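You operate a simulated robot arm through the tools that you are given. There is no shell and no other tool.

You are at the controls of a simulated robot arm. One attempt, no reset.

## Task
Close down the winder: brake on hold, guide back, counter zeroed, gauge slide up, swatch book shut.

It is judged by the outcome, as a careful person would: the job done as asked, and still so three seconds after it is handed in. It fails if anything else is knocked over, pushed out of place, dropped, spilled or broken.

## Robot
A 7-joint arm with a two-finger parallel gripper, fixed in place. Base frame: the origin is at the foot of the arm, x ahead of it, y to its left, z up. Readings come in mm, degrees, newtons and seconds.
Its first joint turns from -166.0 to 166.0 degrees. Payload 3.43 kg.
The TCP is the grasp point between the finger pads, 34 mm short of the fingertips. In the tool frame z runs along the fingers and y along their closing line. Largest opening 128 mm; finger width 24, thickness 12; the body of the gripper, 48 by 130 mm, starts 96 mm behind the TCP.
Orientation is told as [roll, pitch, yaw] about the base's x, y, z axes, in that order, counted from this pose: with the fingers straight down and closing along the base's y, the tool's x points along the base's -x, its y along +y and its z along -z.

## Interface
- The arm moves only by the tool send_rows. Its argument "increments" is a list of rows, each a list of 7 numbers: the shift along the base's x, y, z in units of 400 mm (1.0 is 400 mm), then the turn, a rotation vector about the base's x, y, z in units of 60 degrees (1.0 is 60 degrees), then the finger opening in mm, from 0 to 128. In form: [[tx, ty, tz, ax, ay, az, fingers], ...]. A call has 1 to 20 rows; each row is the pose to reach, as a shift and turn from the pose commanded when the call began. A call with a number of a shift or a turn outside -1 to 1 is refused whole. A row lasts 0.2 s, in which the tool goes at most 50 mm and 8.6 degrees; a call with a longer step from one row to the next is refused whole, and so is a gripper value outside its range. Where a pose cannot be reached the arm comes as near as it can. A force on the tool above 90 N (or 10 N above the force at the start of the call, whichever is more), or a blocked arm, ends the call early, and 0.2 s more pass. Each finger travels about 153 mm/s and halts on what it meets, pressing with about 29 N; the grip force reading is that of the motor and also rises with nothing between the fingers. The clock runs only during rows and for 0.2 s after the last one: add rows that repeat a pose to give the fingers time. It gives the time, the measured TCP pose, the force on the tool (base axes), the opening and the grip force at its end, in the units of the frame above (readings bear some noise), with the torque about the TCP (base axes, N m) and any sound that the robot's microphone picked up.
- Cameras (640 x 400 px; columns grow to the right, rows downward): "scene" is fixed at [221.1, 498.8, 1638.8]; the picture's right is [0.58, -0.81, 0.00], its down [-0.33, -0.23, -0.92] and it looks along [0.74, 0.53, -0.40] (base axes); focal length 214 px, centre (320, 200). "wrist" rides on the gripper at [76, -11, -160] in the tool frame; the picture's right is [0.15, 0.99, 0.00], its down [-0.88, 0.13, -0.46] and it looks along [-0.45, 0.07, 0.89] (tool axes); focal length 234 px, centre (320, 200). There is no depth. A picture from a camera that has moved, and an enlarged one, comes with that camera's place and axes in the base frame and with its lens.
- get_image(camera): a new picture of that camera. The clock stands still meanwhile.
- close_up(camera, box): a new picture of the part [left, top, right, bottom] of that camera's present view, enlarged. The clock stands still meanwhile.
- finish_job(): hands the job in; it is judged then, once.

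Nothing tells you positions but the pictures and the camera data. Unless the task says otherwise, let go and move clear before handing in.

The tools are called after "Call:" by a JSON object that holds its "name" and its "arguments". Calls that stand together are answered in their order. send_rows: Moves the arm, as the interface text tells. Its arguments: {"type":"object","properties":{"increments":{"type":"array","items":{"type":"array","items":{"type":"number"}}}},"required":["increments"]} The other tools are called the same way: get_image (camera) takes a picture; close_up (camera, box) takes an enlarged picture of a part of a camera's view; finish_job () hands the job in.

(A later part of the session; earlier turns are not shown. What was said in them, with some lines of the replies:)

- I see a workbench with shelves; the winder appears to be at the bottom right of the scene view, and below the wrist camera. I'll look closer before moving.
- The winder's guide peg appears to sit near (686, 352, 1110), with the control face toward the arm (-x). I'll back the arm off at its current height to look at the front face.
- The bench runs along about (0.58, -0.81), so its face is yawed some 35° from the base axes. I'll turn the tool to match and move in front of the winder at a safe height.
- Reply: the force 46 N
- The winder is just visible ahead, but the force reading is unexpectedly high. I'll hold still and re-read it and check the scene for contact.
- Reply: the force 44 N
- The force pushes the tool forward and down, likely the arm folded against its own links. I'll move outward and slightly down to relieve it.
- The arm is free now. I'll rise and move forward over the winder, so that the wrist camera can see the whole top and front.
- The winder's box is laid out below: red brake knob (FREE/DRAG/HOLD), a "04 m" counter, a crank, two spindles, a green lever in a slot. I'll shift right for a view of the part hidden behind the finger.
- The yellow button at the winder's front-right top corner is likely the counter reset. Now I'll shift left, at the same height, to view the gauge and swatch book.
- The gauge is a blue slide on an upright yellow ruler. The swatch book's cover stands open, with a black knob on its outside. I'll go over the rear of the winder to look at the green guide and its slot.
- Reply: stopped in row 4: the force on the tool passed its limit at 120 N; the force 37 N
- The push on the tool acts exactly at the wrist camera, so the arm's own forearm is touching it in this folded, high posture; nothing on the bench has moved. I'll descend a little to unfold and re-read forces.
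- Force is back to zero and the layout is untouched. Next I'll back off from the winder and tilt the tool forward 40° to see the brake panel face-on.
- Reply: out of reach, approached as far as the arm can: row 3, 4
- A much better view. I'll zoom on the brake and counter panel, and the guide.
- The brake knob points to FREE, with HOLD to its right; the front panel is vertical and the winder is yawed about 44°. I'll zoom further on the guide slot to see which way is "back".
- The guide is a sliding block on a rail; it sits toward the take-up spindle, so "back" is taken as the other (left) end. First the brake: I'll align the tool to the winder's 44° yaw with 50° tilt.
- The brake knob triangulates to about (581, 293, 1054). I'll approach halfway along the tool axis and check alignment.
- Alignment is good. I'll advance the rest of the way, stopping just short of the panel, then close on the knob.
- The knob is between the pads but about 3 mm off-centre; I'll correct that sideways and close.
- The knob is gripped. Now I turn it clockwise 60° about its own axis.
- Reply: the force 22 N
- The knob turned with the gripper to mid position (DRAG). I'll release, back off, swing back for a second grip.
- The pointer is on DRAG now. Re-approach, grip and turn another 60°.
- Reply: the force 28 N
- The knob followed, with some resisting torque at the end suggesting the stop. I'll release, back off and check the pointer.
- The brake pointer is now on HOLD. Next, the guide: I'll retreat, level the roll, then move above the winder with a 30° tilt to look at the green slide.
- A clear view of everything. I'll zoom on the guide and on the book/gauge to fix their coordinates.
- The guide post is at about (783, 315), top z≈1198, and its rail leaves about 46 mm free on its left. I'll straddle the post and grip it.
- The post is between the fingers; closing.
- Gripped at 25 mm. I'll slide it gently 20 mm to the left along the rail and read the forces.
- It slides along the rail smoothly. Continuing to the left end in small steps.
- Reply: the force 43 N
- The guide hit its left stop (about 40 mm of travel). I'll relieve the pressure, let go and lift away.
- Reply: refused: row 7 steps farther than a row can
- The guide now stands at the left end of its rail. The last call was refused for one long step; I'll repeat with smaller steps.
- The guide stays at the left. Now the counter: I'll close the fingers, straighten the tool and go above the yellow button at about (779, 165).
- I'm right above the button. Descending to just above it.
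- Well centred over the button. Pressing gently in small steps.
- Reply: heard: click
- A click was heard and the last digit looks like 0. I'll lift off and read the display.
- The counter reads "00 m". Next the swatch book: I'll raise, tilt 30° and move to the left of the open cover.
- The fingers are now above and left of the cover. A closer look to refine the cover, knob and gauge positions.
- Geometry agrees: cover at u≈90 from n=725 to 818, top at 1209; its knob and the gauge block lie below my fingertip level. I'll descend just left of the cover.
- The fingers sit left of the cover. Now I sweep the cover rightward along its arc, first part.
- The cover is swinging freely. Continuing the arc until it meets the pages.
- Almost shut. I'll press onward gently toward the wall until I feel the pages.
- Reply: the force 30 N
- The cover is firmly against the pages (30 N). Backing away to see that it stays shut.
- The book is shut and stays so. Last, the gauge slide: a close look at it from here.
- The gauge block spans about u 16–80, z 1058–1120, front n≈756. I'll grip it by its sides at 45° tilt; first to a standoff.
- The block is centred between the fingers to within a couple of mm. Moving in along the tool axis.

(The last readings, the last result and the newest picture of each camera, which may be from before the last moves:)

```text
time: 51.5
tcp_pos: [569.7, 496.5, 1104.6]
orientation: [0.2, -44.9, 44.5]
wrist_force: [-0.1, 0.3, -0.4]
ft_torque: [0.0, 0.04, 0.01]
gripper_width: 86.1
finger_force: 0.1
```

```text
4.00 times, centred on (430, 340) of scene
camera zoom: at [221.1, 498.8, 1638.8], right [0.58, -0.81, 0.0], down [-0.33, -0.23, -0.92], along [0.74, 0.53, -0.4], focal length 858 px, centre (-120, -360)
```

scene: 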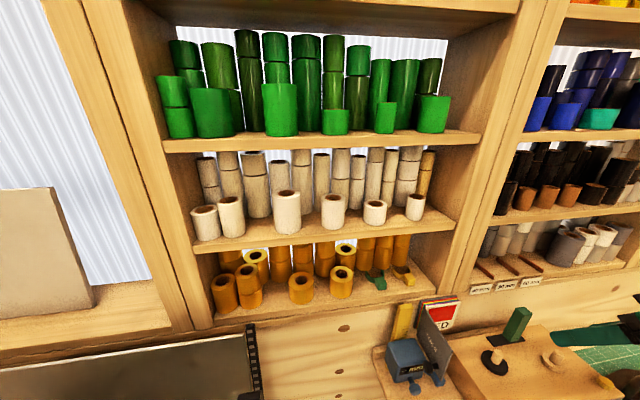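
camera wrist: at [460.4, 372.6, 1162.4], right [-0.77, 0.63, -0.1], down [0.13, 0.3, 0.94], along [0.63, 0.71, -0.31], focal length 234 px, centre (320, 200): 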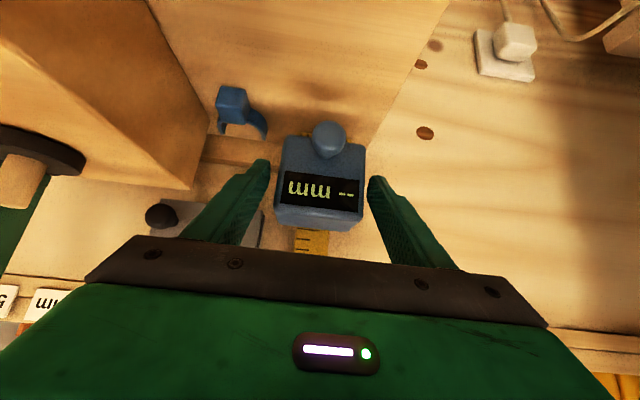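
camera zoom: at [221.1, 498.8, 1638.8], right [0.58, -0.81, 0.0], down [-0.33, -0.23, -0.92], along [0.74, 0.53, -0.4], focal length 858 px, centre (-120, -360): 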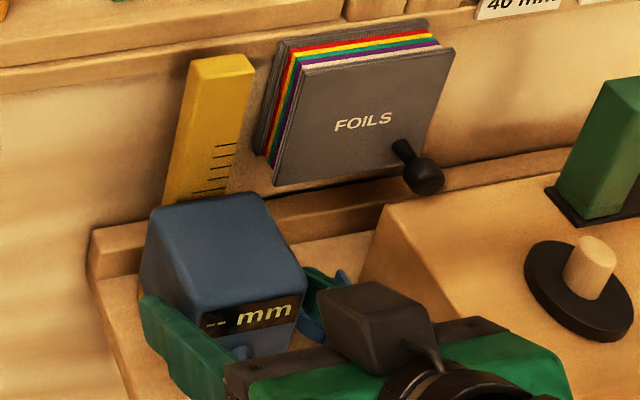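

The fingers straddle the slide. Closing on its sides.

Call:
{"name": "send_rows", "arguments": {"increments": [[0, 0, 0, 0, 0, 0, 70], [0, 0, 0, 0, 0, 0, 60], [0, 0, 0, 0, 0, 0, 50], [0, 0, 0, 0, 0, 0, 50]]}}

Call:
{"name": "close_up", "arguments": {"camera": "wrist", "box": [240, 120, 400, 220]}}

```text
time: 52.5
tcp_pos: [570.5, 499.1, 1104.1]
orientation: [0.3, -44.8, 44.4]
wrist_force: [-3.3, 8.5, -0.2]
ft_torque: [-0.03, -0.11, 0.69]
gripper_width: 71.6
finger_force: 45.1
```

```text
4.00 times, centred on (320, 170) of wrist
camera zoom: at [460.0, 373.1, 1162.6], right [-0.77, 0.63, -0.1], down [0.13, 0.3, 0.94], along [0.63, 0.72, -0.31], focal length 937 px, centre (320, 320)
```

zoom: 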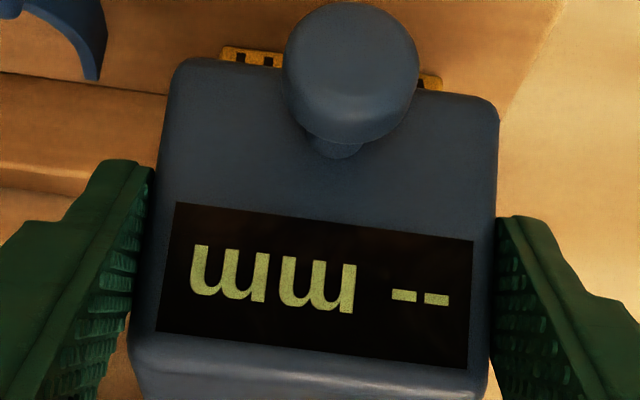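

Gripped at 72 mm. Lifting slowly, first 20 mm.

Call:
{"name": "send_rows", "arguments": {"increments": [[-0.002, 0.003, 0.0125, 0, 0, 0, 50], [-0.002, 0.003, 0.025, 0, 0, 0, 50], [-0.002, 0.003, 0.0375, 0, 0, 0, 50], [-0.002, 0.003, 0.05, 0, 0, 0, 50]]}}

Call:
{"name": "close_up", "arguments": {"camera": "scene", "box": [350, 290, 510, 390]}}

Call:
{"name": "close_up", "arguments": {"camera": "wrist", "box": [240, 120, 400, 220]}}

```text
time: 53.5
tcp_pos: [569.8, 496.9, 1124.6]
orientation: [0.3, -44.8, 44.4]
wrist_force: [-3.9, -3.7, -1.4]
ft_torque: [-0.92, -0.5, 0.82]
gripper_width: 71.2
finger_force: 44.5
```

```text
4.00 times, centred on (430, 340) of scene
camera zoom: at [221.1, 498.8, 1638.8], right [0.58, -0.81, 0.0], down [-0.33, -0.23, -0.92], along [0.74, 0.53, -0.4], focal length 858 px, centre (-120, -360)
```

zoom: 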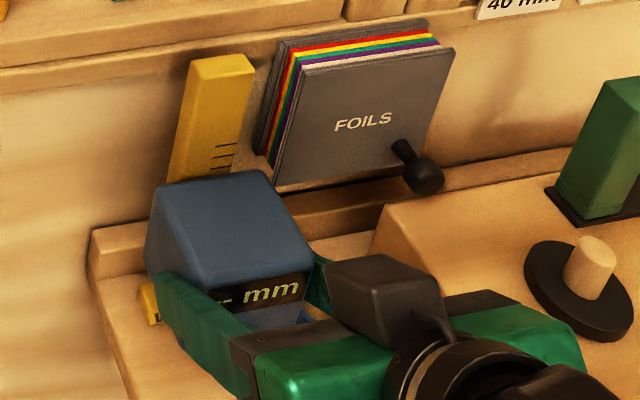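

```text
4.00 times, centred on (320, 170) of wrist
camera zoom: at [459.6, 373.5, 1182.8], right [-0.77, 0.63, -0.1], down [0.13, 0.3, 0.94], along [0.63, 0.71, -0.31], focal length 937 px, centre (320, 320)
```

zoom: 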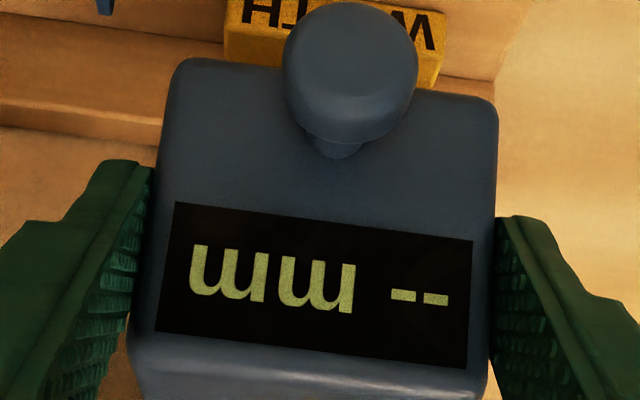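

It slides upward smoothly. Continuing to lift 48 mm more.

Call:
{"name": "send_rows", "arguments": {"increments": [[0, 0, 0.02, 0, 0, 0, 50], [0, 0, 0.04, 0, 0, 0, 50], [0, 0, 0.06, 0, 0, 0, 50], [0, 0, 0.08, 0, 0, 0, 50], [0, 0, 0.1, 0, 0, 0, 50], [0, 0, 0.12, 0, 0, 0, 50]]}}

Call:
{"name": "close_up", "arguments": {"camera": "scene", "box": [350, 270, 510, 370]}}

Call:
{"name": "get_image", "arguments": {"camera": "wrist"}}

```text
time: 54.9
tcp_pos: [570.6, 496.2, 1172.5]
orientation: [0.3, -44.9, 44.4]
wrist_force: [1.2, 1.4, -1.0]
ft_torque: [-0.92, 0.06, 0.61]
gripper_width: 71.7
finger_force: 45.2
```

```text
4.00 times, centred on (430, 320) of scene
camera zoom: at [221.1, 498.8, 1638.8], right [0.58, -0.81, 0.0], down [-0.33, -0.23, -0.92], along [0.74, 0.53, -0.4], focal length 858 px, centre (-120, -280)
```

zoom: 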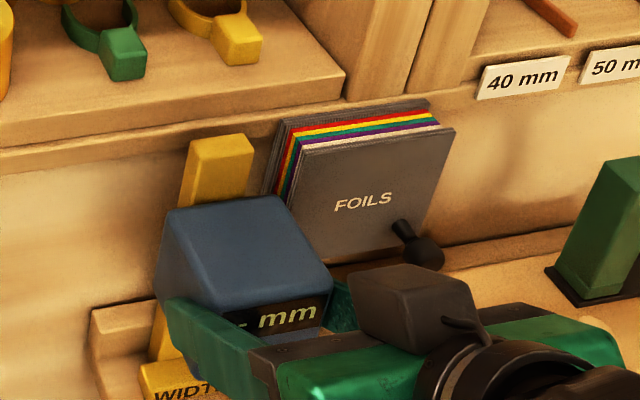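

```text
taken
camera wrist: at [459.6, 373.4, 1230.7], right [-0.77, 0.63, -0.1], down [0.13, 0.3, 0.95], along [0.63, 0.71, -0.31], focal length 234 px, centre (320, 200)
```

wrist: 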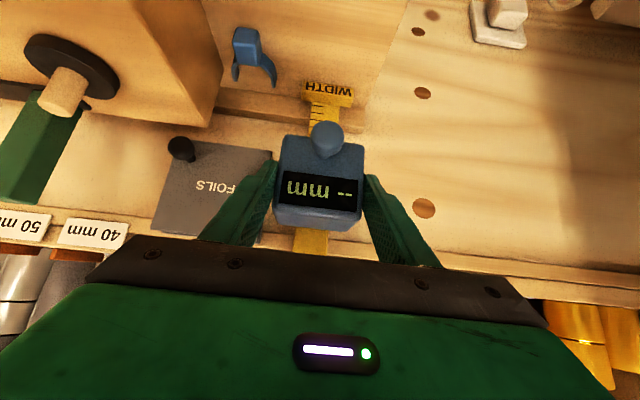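

Still free, with about 40 mm of ruler left above the block. Continuing another 28 mm.

Call:
{"name": "send_rows", "arguments": {"increments": [[0, 0, 0.015, 0, 0, 0, 50], [0, 0, 0.03, 0, 0, 0, 50], [0, 0, 0.045, 0, 0, 0, 50], [0, 0, 0.06, 0, 0, 0, 50], [0, 0, 0.07, 0, 0, 0, 50]]}}

Call:
{"name": "close_up", "arguments": {"camera": "scene", "box": [350, 270, 510, 370]}}

Call:
{"name": "close_up", "arguments": {"camera": "wrist", "box": [240, 100, 400, 200]}}

```text
time: 56.0
tcp_pos: [570.1, 496.9, 1197.9]
orientation: [0.2, -44.9, 44.3]
wrist_force: [2.7, 1.4, -8.3]
ft_torque: [0.59, -0.9, 0.63]
gripper_width: 71.6
finger_force: 44.9
```

```text
4.00 times, centred on (430, 320) of scene
camera zoom: at [221.1, 498.8, 1638.8], right [0.58, -0.81, 0.0], down [-0.33, -0.23, -0.92], along [0.74, 0.53, -0.4], focal length 858 px, centre (-120, -280)
```

zoom: 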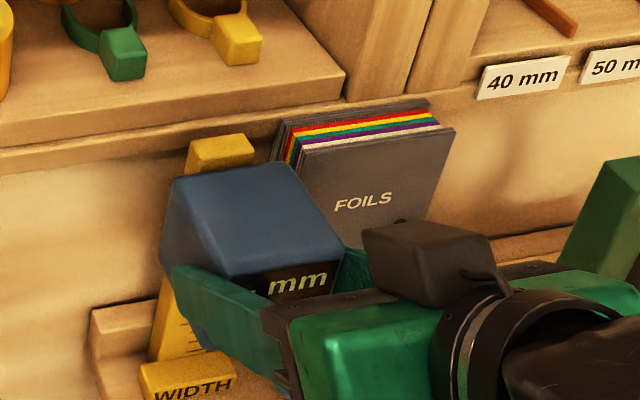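

```text
4.00 times, centred on (320, 150) of wrist
camera zoom: at [459.7, 373.5, 1258.1], right [-0.77, 0.63, -0.1], down [0.13, 0.3, 0.94], along [0.63, 0.71, -0.31], focal length 937 px, centre (320, 400)
```

zoom: 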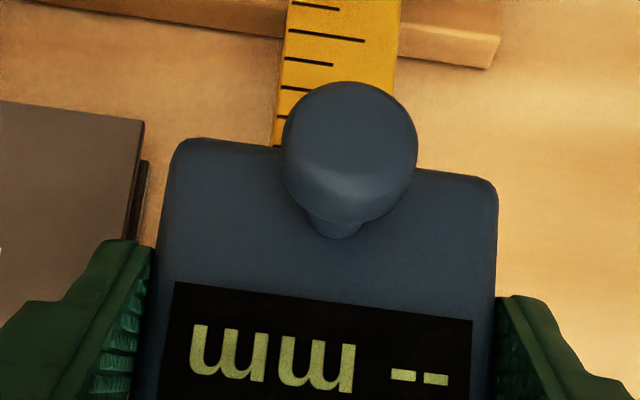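

A slight resistance begins, perhaps the upper stop. A few more mm to confirm.

Call:
{"name": "send_rows", "arguments": {"increments": [[0, 0, 0.005, 0, 0, 0, 50], [0, 0, 0.01, 0, 0, 0, 50], [0, 0, 0.015, 0, 0, 0, 50], [0, 0, 0.015, 0, 0, 0, 50]]}}

Call:
{"name": "close_up", "arguments": {"camera": "wrist", "box": [240, 100, 400, 200]}}

```text
time: 57.0
tcp_pos: [571.0, 497.1, 1203.2]
orientation: [0.2, -44.6, 44.5]
wrist_force: [-2.8, -2.4, -36.5]
ft_torque: [-0.75, 0.11, 0.57]
gripper_width: 71.4
finger_force: 45.5
```

```text
4.00 times, centred on (320, 150) of wrist
camera zoom: at [460.0, 373.8, 1262.7], right [-0.77, 0.63, -0.1], down [0.13, 0.31, 0.94], along [0.62, 0.71, -0.32], focal length 937 px, centre (320, 400)
```

zoom: 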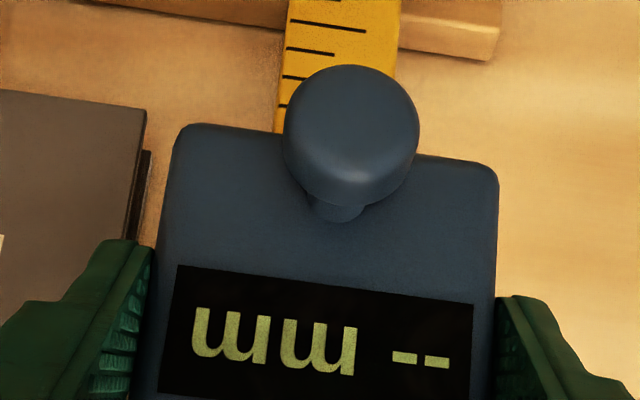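

The slide is at its upper stop (36 N of resistance). I'll open the fingers and see that it stays.

Call:
{"name": "send_rows", "arguments": {"increments": [[0, 0, 0, 0, 0, 0, 76], [0, 0, 0, 0, 0, 0, 90], [0, 0, 0, 0, 0, 0, 90], [0, 0, 0, 0, 0, 0, 90]]}}

Call:
{"name": "close_up", "arguments": {"camera": "wrist", "box": [240, 100, 400, 200]}}

Call:
{"name": "close_up", "arguments": {"camera": "scene", "box": [350, 270, 510, 370]}}

```text
time: 58.0
tcp_pos: [569.6, 495.4, 1207.2]
orientation: [0.5, -44.9, 44.5]
wrist_force: [0.0, 0.5, 0.2]
ft_torque: [0.02, 0.05, -0.02]
gripper_width: 90.0
finger_force: 0.0
```

```text
4.00 times, centred on (320, 150) of wrist
camera zoom: at [459.7, 373.4, 1264.7], right [-0.77, 0.63, -0.1], down [0.13, 0.3, 0.95], along [0.63, 0.71, -0.31], focal length 937 px, centre (320, 400)
```

zoom: 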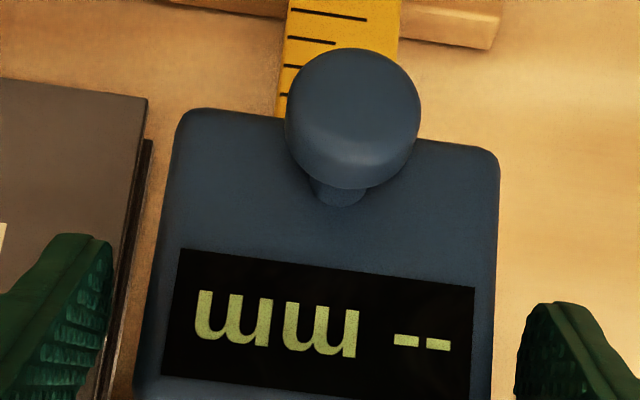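

```text
4.00 times, centred on (430, 320) of scene
camera zoom: at [221.1, 498.8, 1638.8], right [0.58, -0.81, 0.0], down [-0.33, -0.23, -0.92], along [0.74, 0.53, -0.4], focal length 858 px, centre (-120, -280)
```

zoom: 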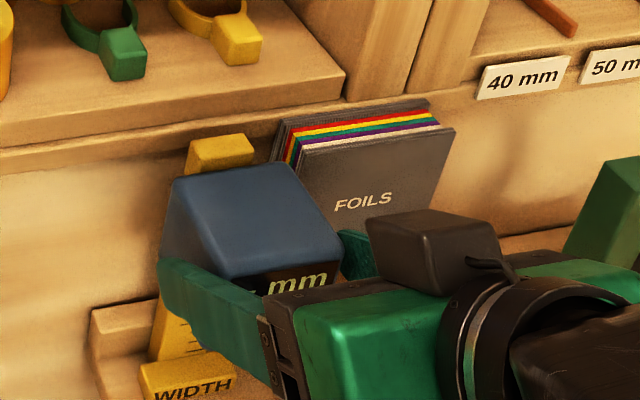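

The slide holds. Retracting clear to review the whole bench.

Call:
{"name": "send_rows", "arguments": {"increments": [[-0.05, -0.049, 0.04, 0, 0, 0, 90], [-0.1, -0.098, 0.06, 0, 0, 0, 90], [-0.15, -0.147, 0.08, 0, 0, 0, 90], [-0.2, -0.196, 0.08, 0, 0, 0, 90], [-0.2, -0.25, 0.08, 0, 0, 0, 90], [-0.2, -0.3, 0.08, 0, 0, 0, 90], [-0.2, -0.3, 0.08, 0, 0, 0, 90]]}}

Call:
{"name": "get_image", "arguments": {"camera": "wrist"}}

Call:
{"name": "get_image", "arguments": {"camera": "scene"}}

Call:
{"name": "close_up", "arguments": {"camera": "scene", "box": [360, 270, 640, 400]}}

Call:
{"name": "close_up", "arguments": {"camera": "wrist", "box": [120, 60, 440, 260]}}

```text
time: 59.6
tcp_pos: [489.1, 376.0, 1239.0]
orientation: [0.2, -44.9, 44.4]
wrist_force: [-0.8, -0.8, -0.1]
ft_torque: [-0.01, 0.01, 0.01]
gripper_width: 89.5
finger_force: 0.0
```

```text
taken
camera wrist: at [379.6, 253.3, 1296.7], right [-0.77, 0.63, -0.1], down [0.13, 0.3, 0.94], along [0.63, 0.71, -0.31], focal length 234 px, centre (320, 200)
```

wrist: 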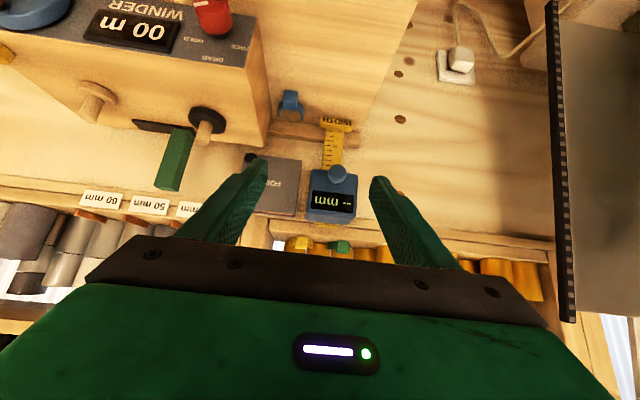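

```text
taken
```

scene: 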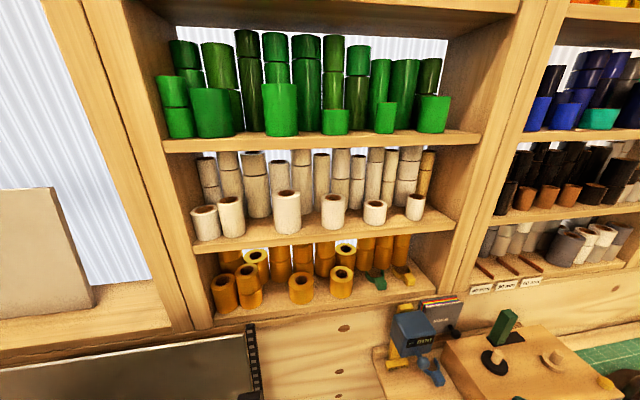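

```text
2.29 times, centred on (500, 335) of scene
camera zoom: at [221.1, 498.8, 1638.8], right [0.58, -0.81, 0.0], down [-0.33, -0.23, -0.92], along [0.74, 0.53, -0.4], focal length 490 px, centre (-91, -109)
```

zoom: 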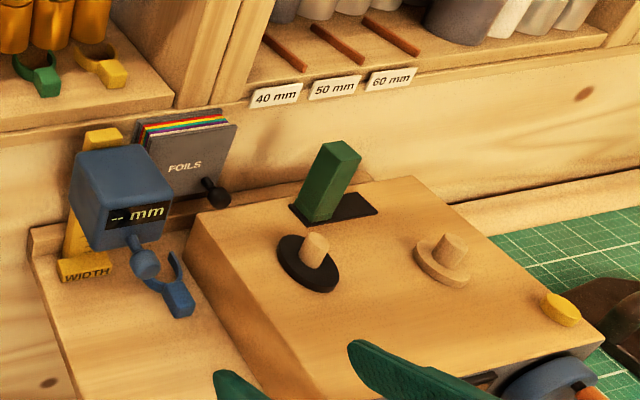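

```text
2.00 times, centred on (280, 160) of wrist
camera zoom: at [379.6, 253.3, 1296.7], right [-0.77, 0.63, -0.1], down [0.13, 0.3, 0.94], along [0.63, 0.71, -0.31], focal length 468 px, centre (400, 280)
```

zoom: 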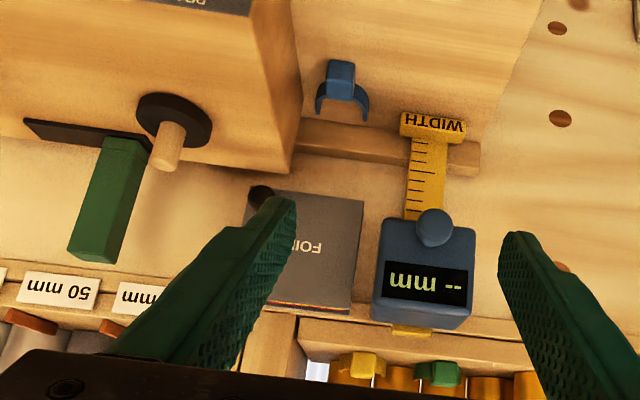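

Slide up, book shut, guide left, counter 00 m. One last check of the brake pointer before handing in.

Call:
{"name": "send_rows", "arguments": {"increments": [[0.02, -0.06, 0, 0, 0, 0, 90], [0.04, -0.12, 0, 0, 0, 0, 90], [0.06, -0.18, 0, 0, 0, 0, 90], [0.06, -0.18, 0, 0, 0, 0, 90]]}}

Call:
{"name": "get_image", "arguments": {"camera": "wrist"}}

Call:
{"name": "close_up", "arguments": {"camera": "wrist", "box": [180, 0, 340, 100]}}

Call:
{"name": "close_up", "arguments": {"camera": "scene", "box": [360, 280, 520, 380]}}

```text
time: 60.6
tcp_pos: [513.8, 305.3, 1237.5]
orientation: [0.3, -44.8, 44.4]
wrist_force: [-0.4, 0.5, -0.2]
ft_torque: [-0.04, -0.03, 0.02]
gripper_width: 89.9
finger_force: 0.0
```

```text
taken
camera wrist: at [403.5, 181.4, 1296.5], right [-0.77, 0.63, -0.1], down [0.13, 0.3, 0.94], along [0.63, 0.71, -0.31], focal length 234 px, centre (320, 200)
```

wrist: 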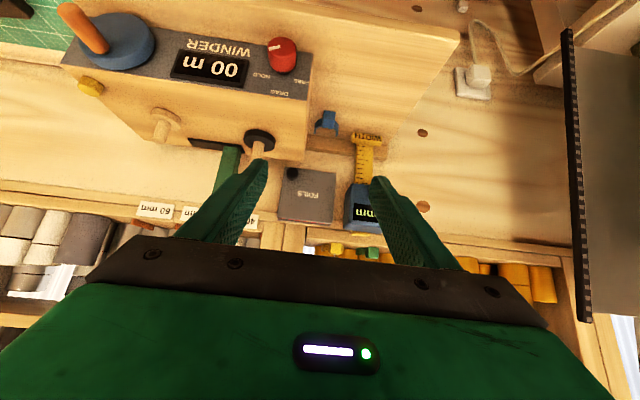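

```text
4.00 times, centred on (260, 50) of wrist
camera zoom: at [403.5, 181.4, 1296.5], right [-0.77, 0.63, -0.1], down [0.13, 0.3, 0.94], along [0.63, 0.71, -0.31], focal length 937 px, centre (560, 800)
```

zoom: 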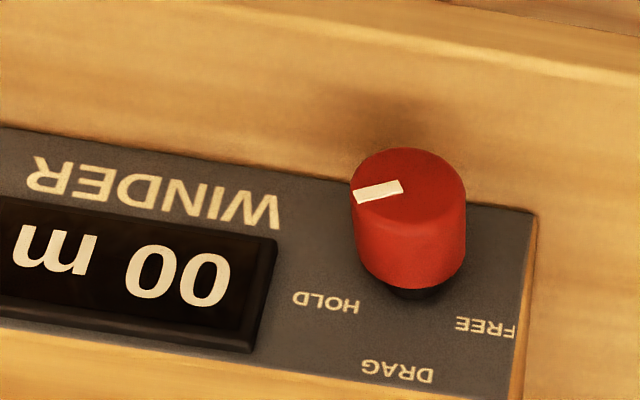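

```text
4.00 times, centred on (440, 330) of scene
camera zoom: at [221.1, 498.8, 1638.8], right [0.58, -0.81, 0.0], down [-0.33, -0.23, -0.92], along [0.74, 0.53, -0.4], focal length 858 px, centre (-160, -320)
```

zoom: 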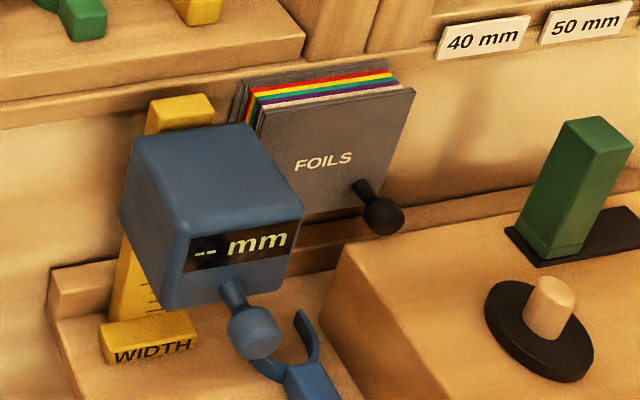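

Everything reads as asked. The brake pointer is on HOLD, at the same angle past DRAG as FREE was before it. The guide is at the left stop, the counter shows 00 m, the gauge slide is at its top stop, and the swatch book is shut. The arm is clear and nothing else has moved, so I'm handing in.

Call:
{"name": "finish_job", "arguments": {}}

```text
The job is handed in.
```

The winder is closed down and I've handed the job in. One item, which end of the rail counts as "back" for the guide, was my judgement.

- **Brake:** turned from FREE through DRAG to HOLD. The pointer now sits as far past DRAG as it was before it, about 60°.
- **Guide:** slid about 40 mm to the left stop of its rail. No mark on the rail shows which end is "back". I chose the left because that is the supply side, away from the take-up spindle. If "back" means the right end, this item is wrong.
- **Counter:** zeroed with the yellow button, which clicked. It reads 00 m.
- **Gauge slide:** raised about 94 mm to its upper stop. It held after I let go.
- **Swatch book:** cover closed against the pages. It stayed shut when I backed away.

Twice early on, the wrist camera pressed against what I took to be the arm's own forearm. The second time it reached 120 N and stopped the move. I saw no sign that it touched anything on the bench. In the last pictures nothing else looked moved or knocked over, and the arm was clear of the bench.
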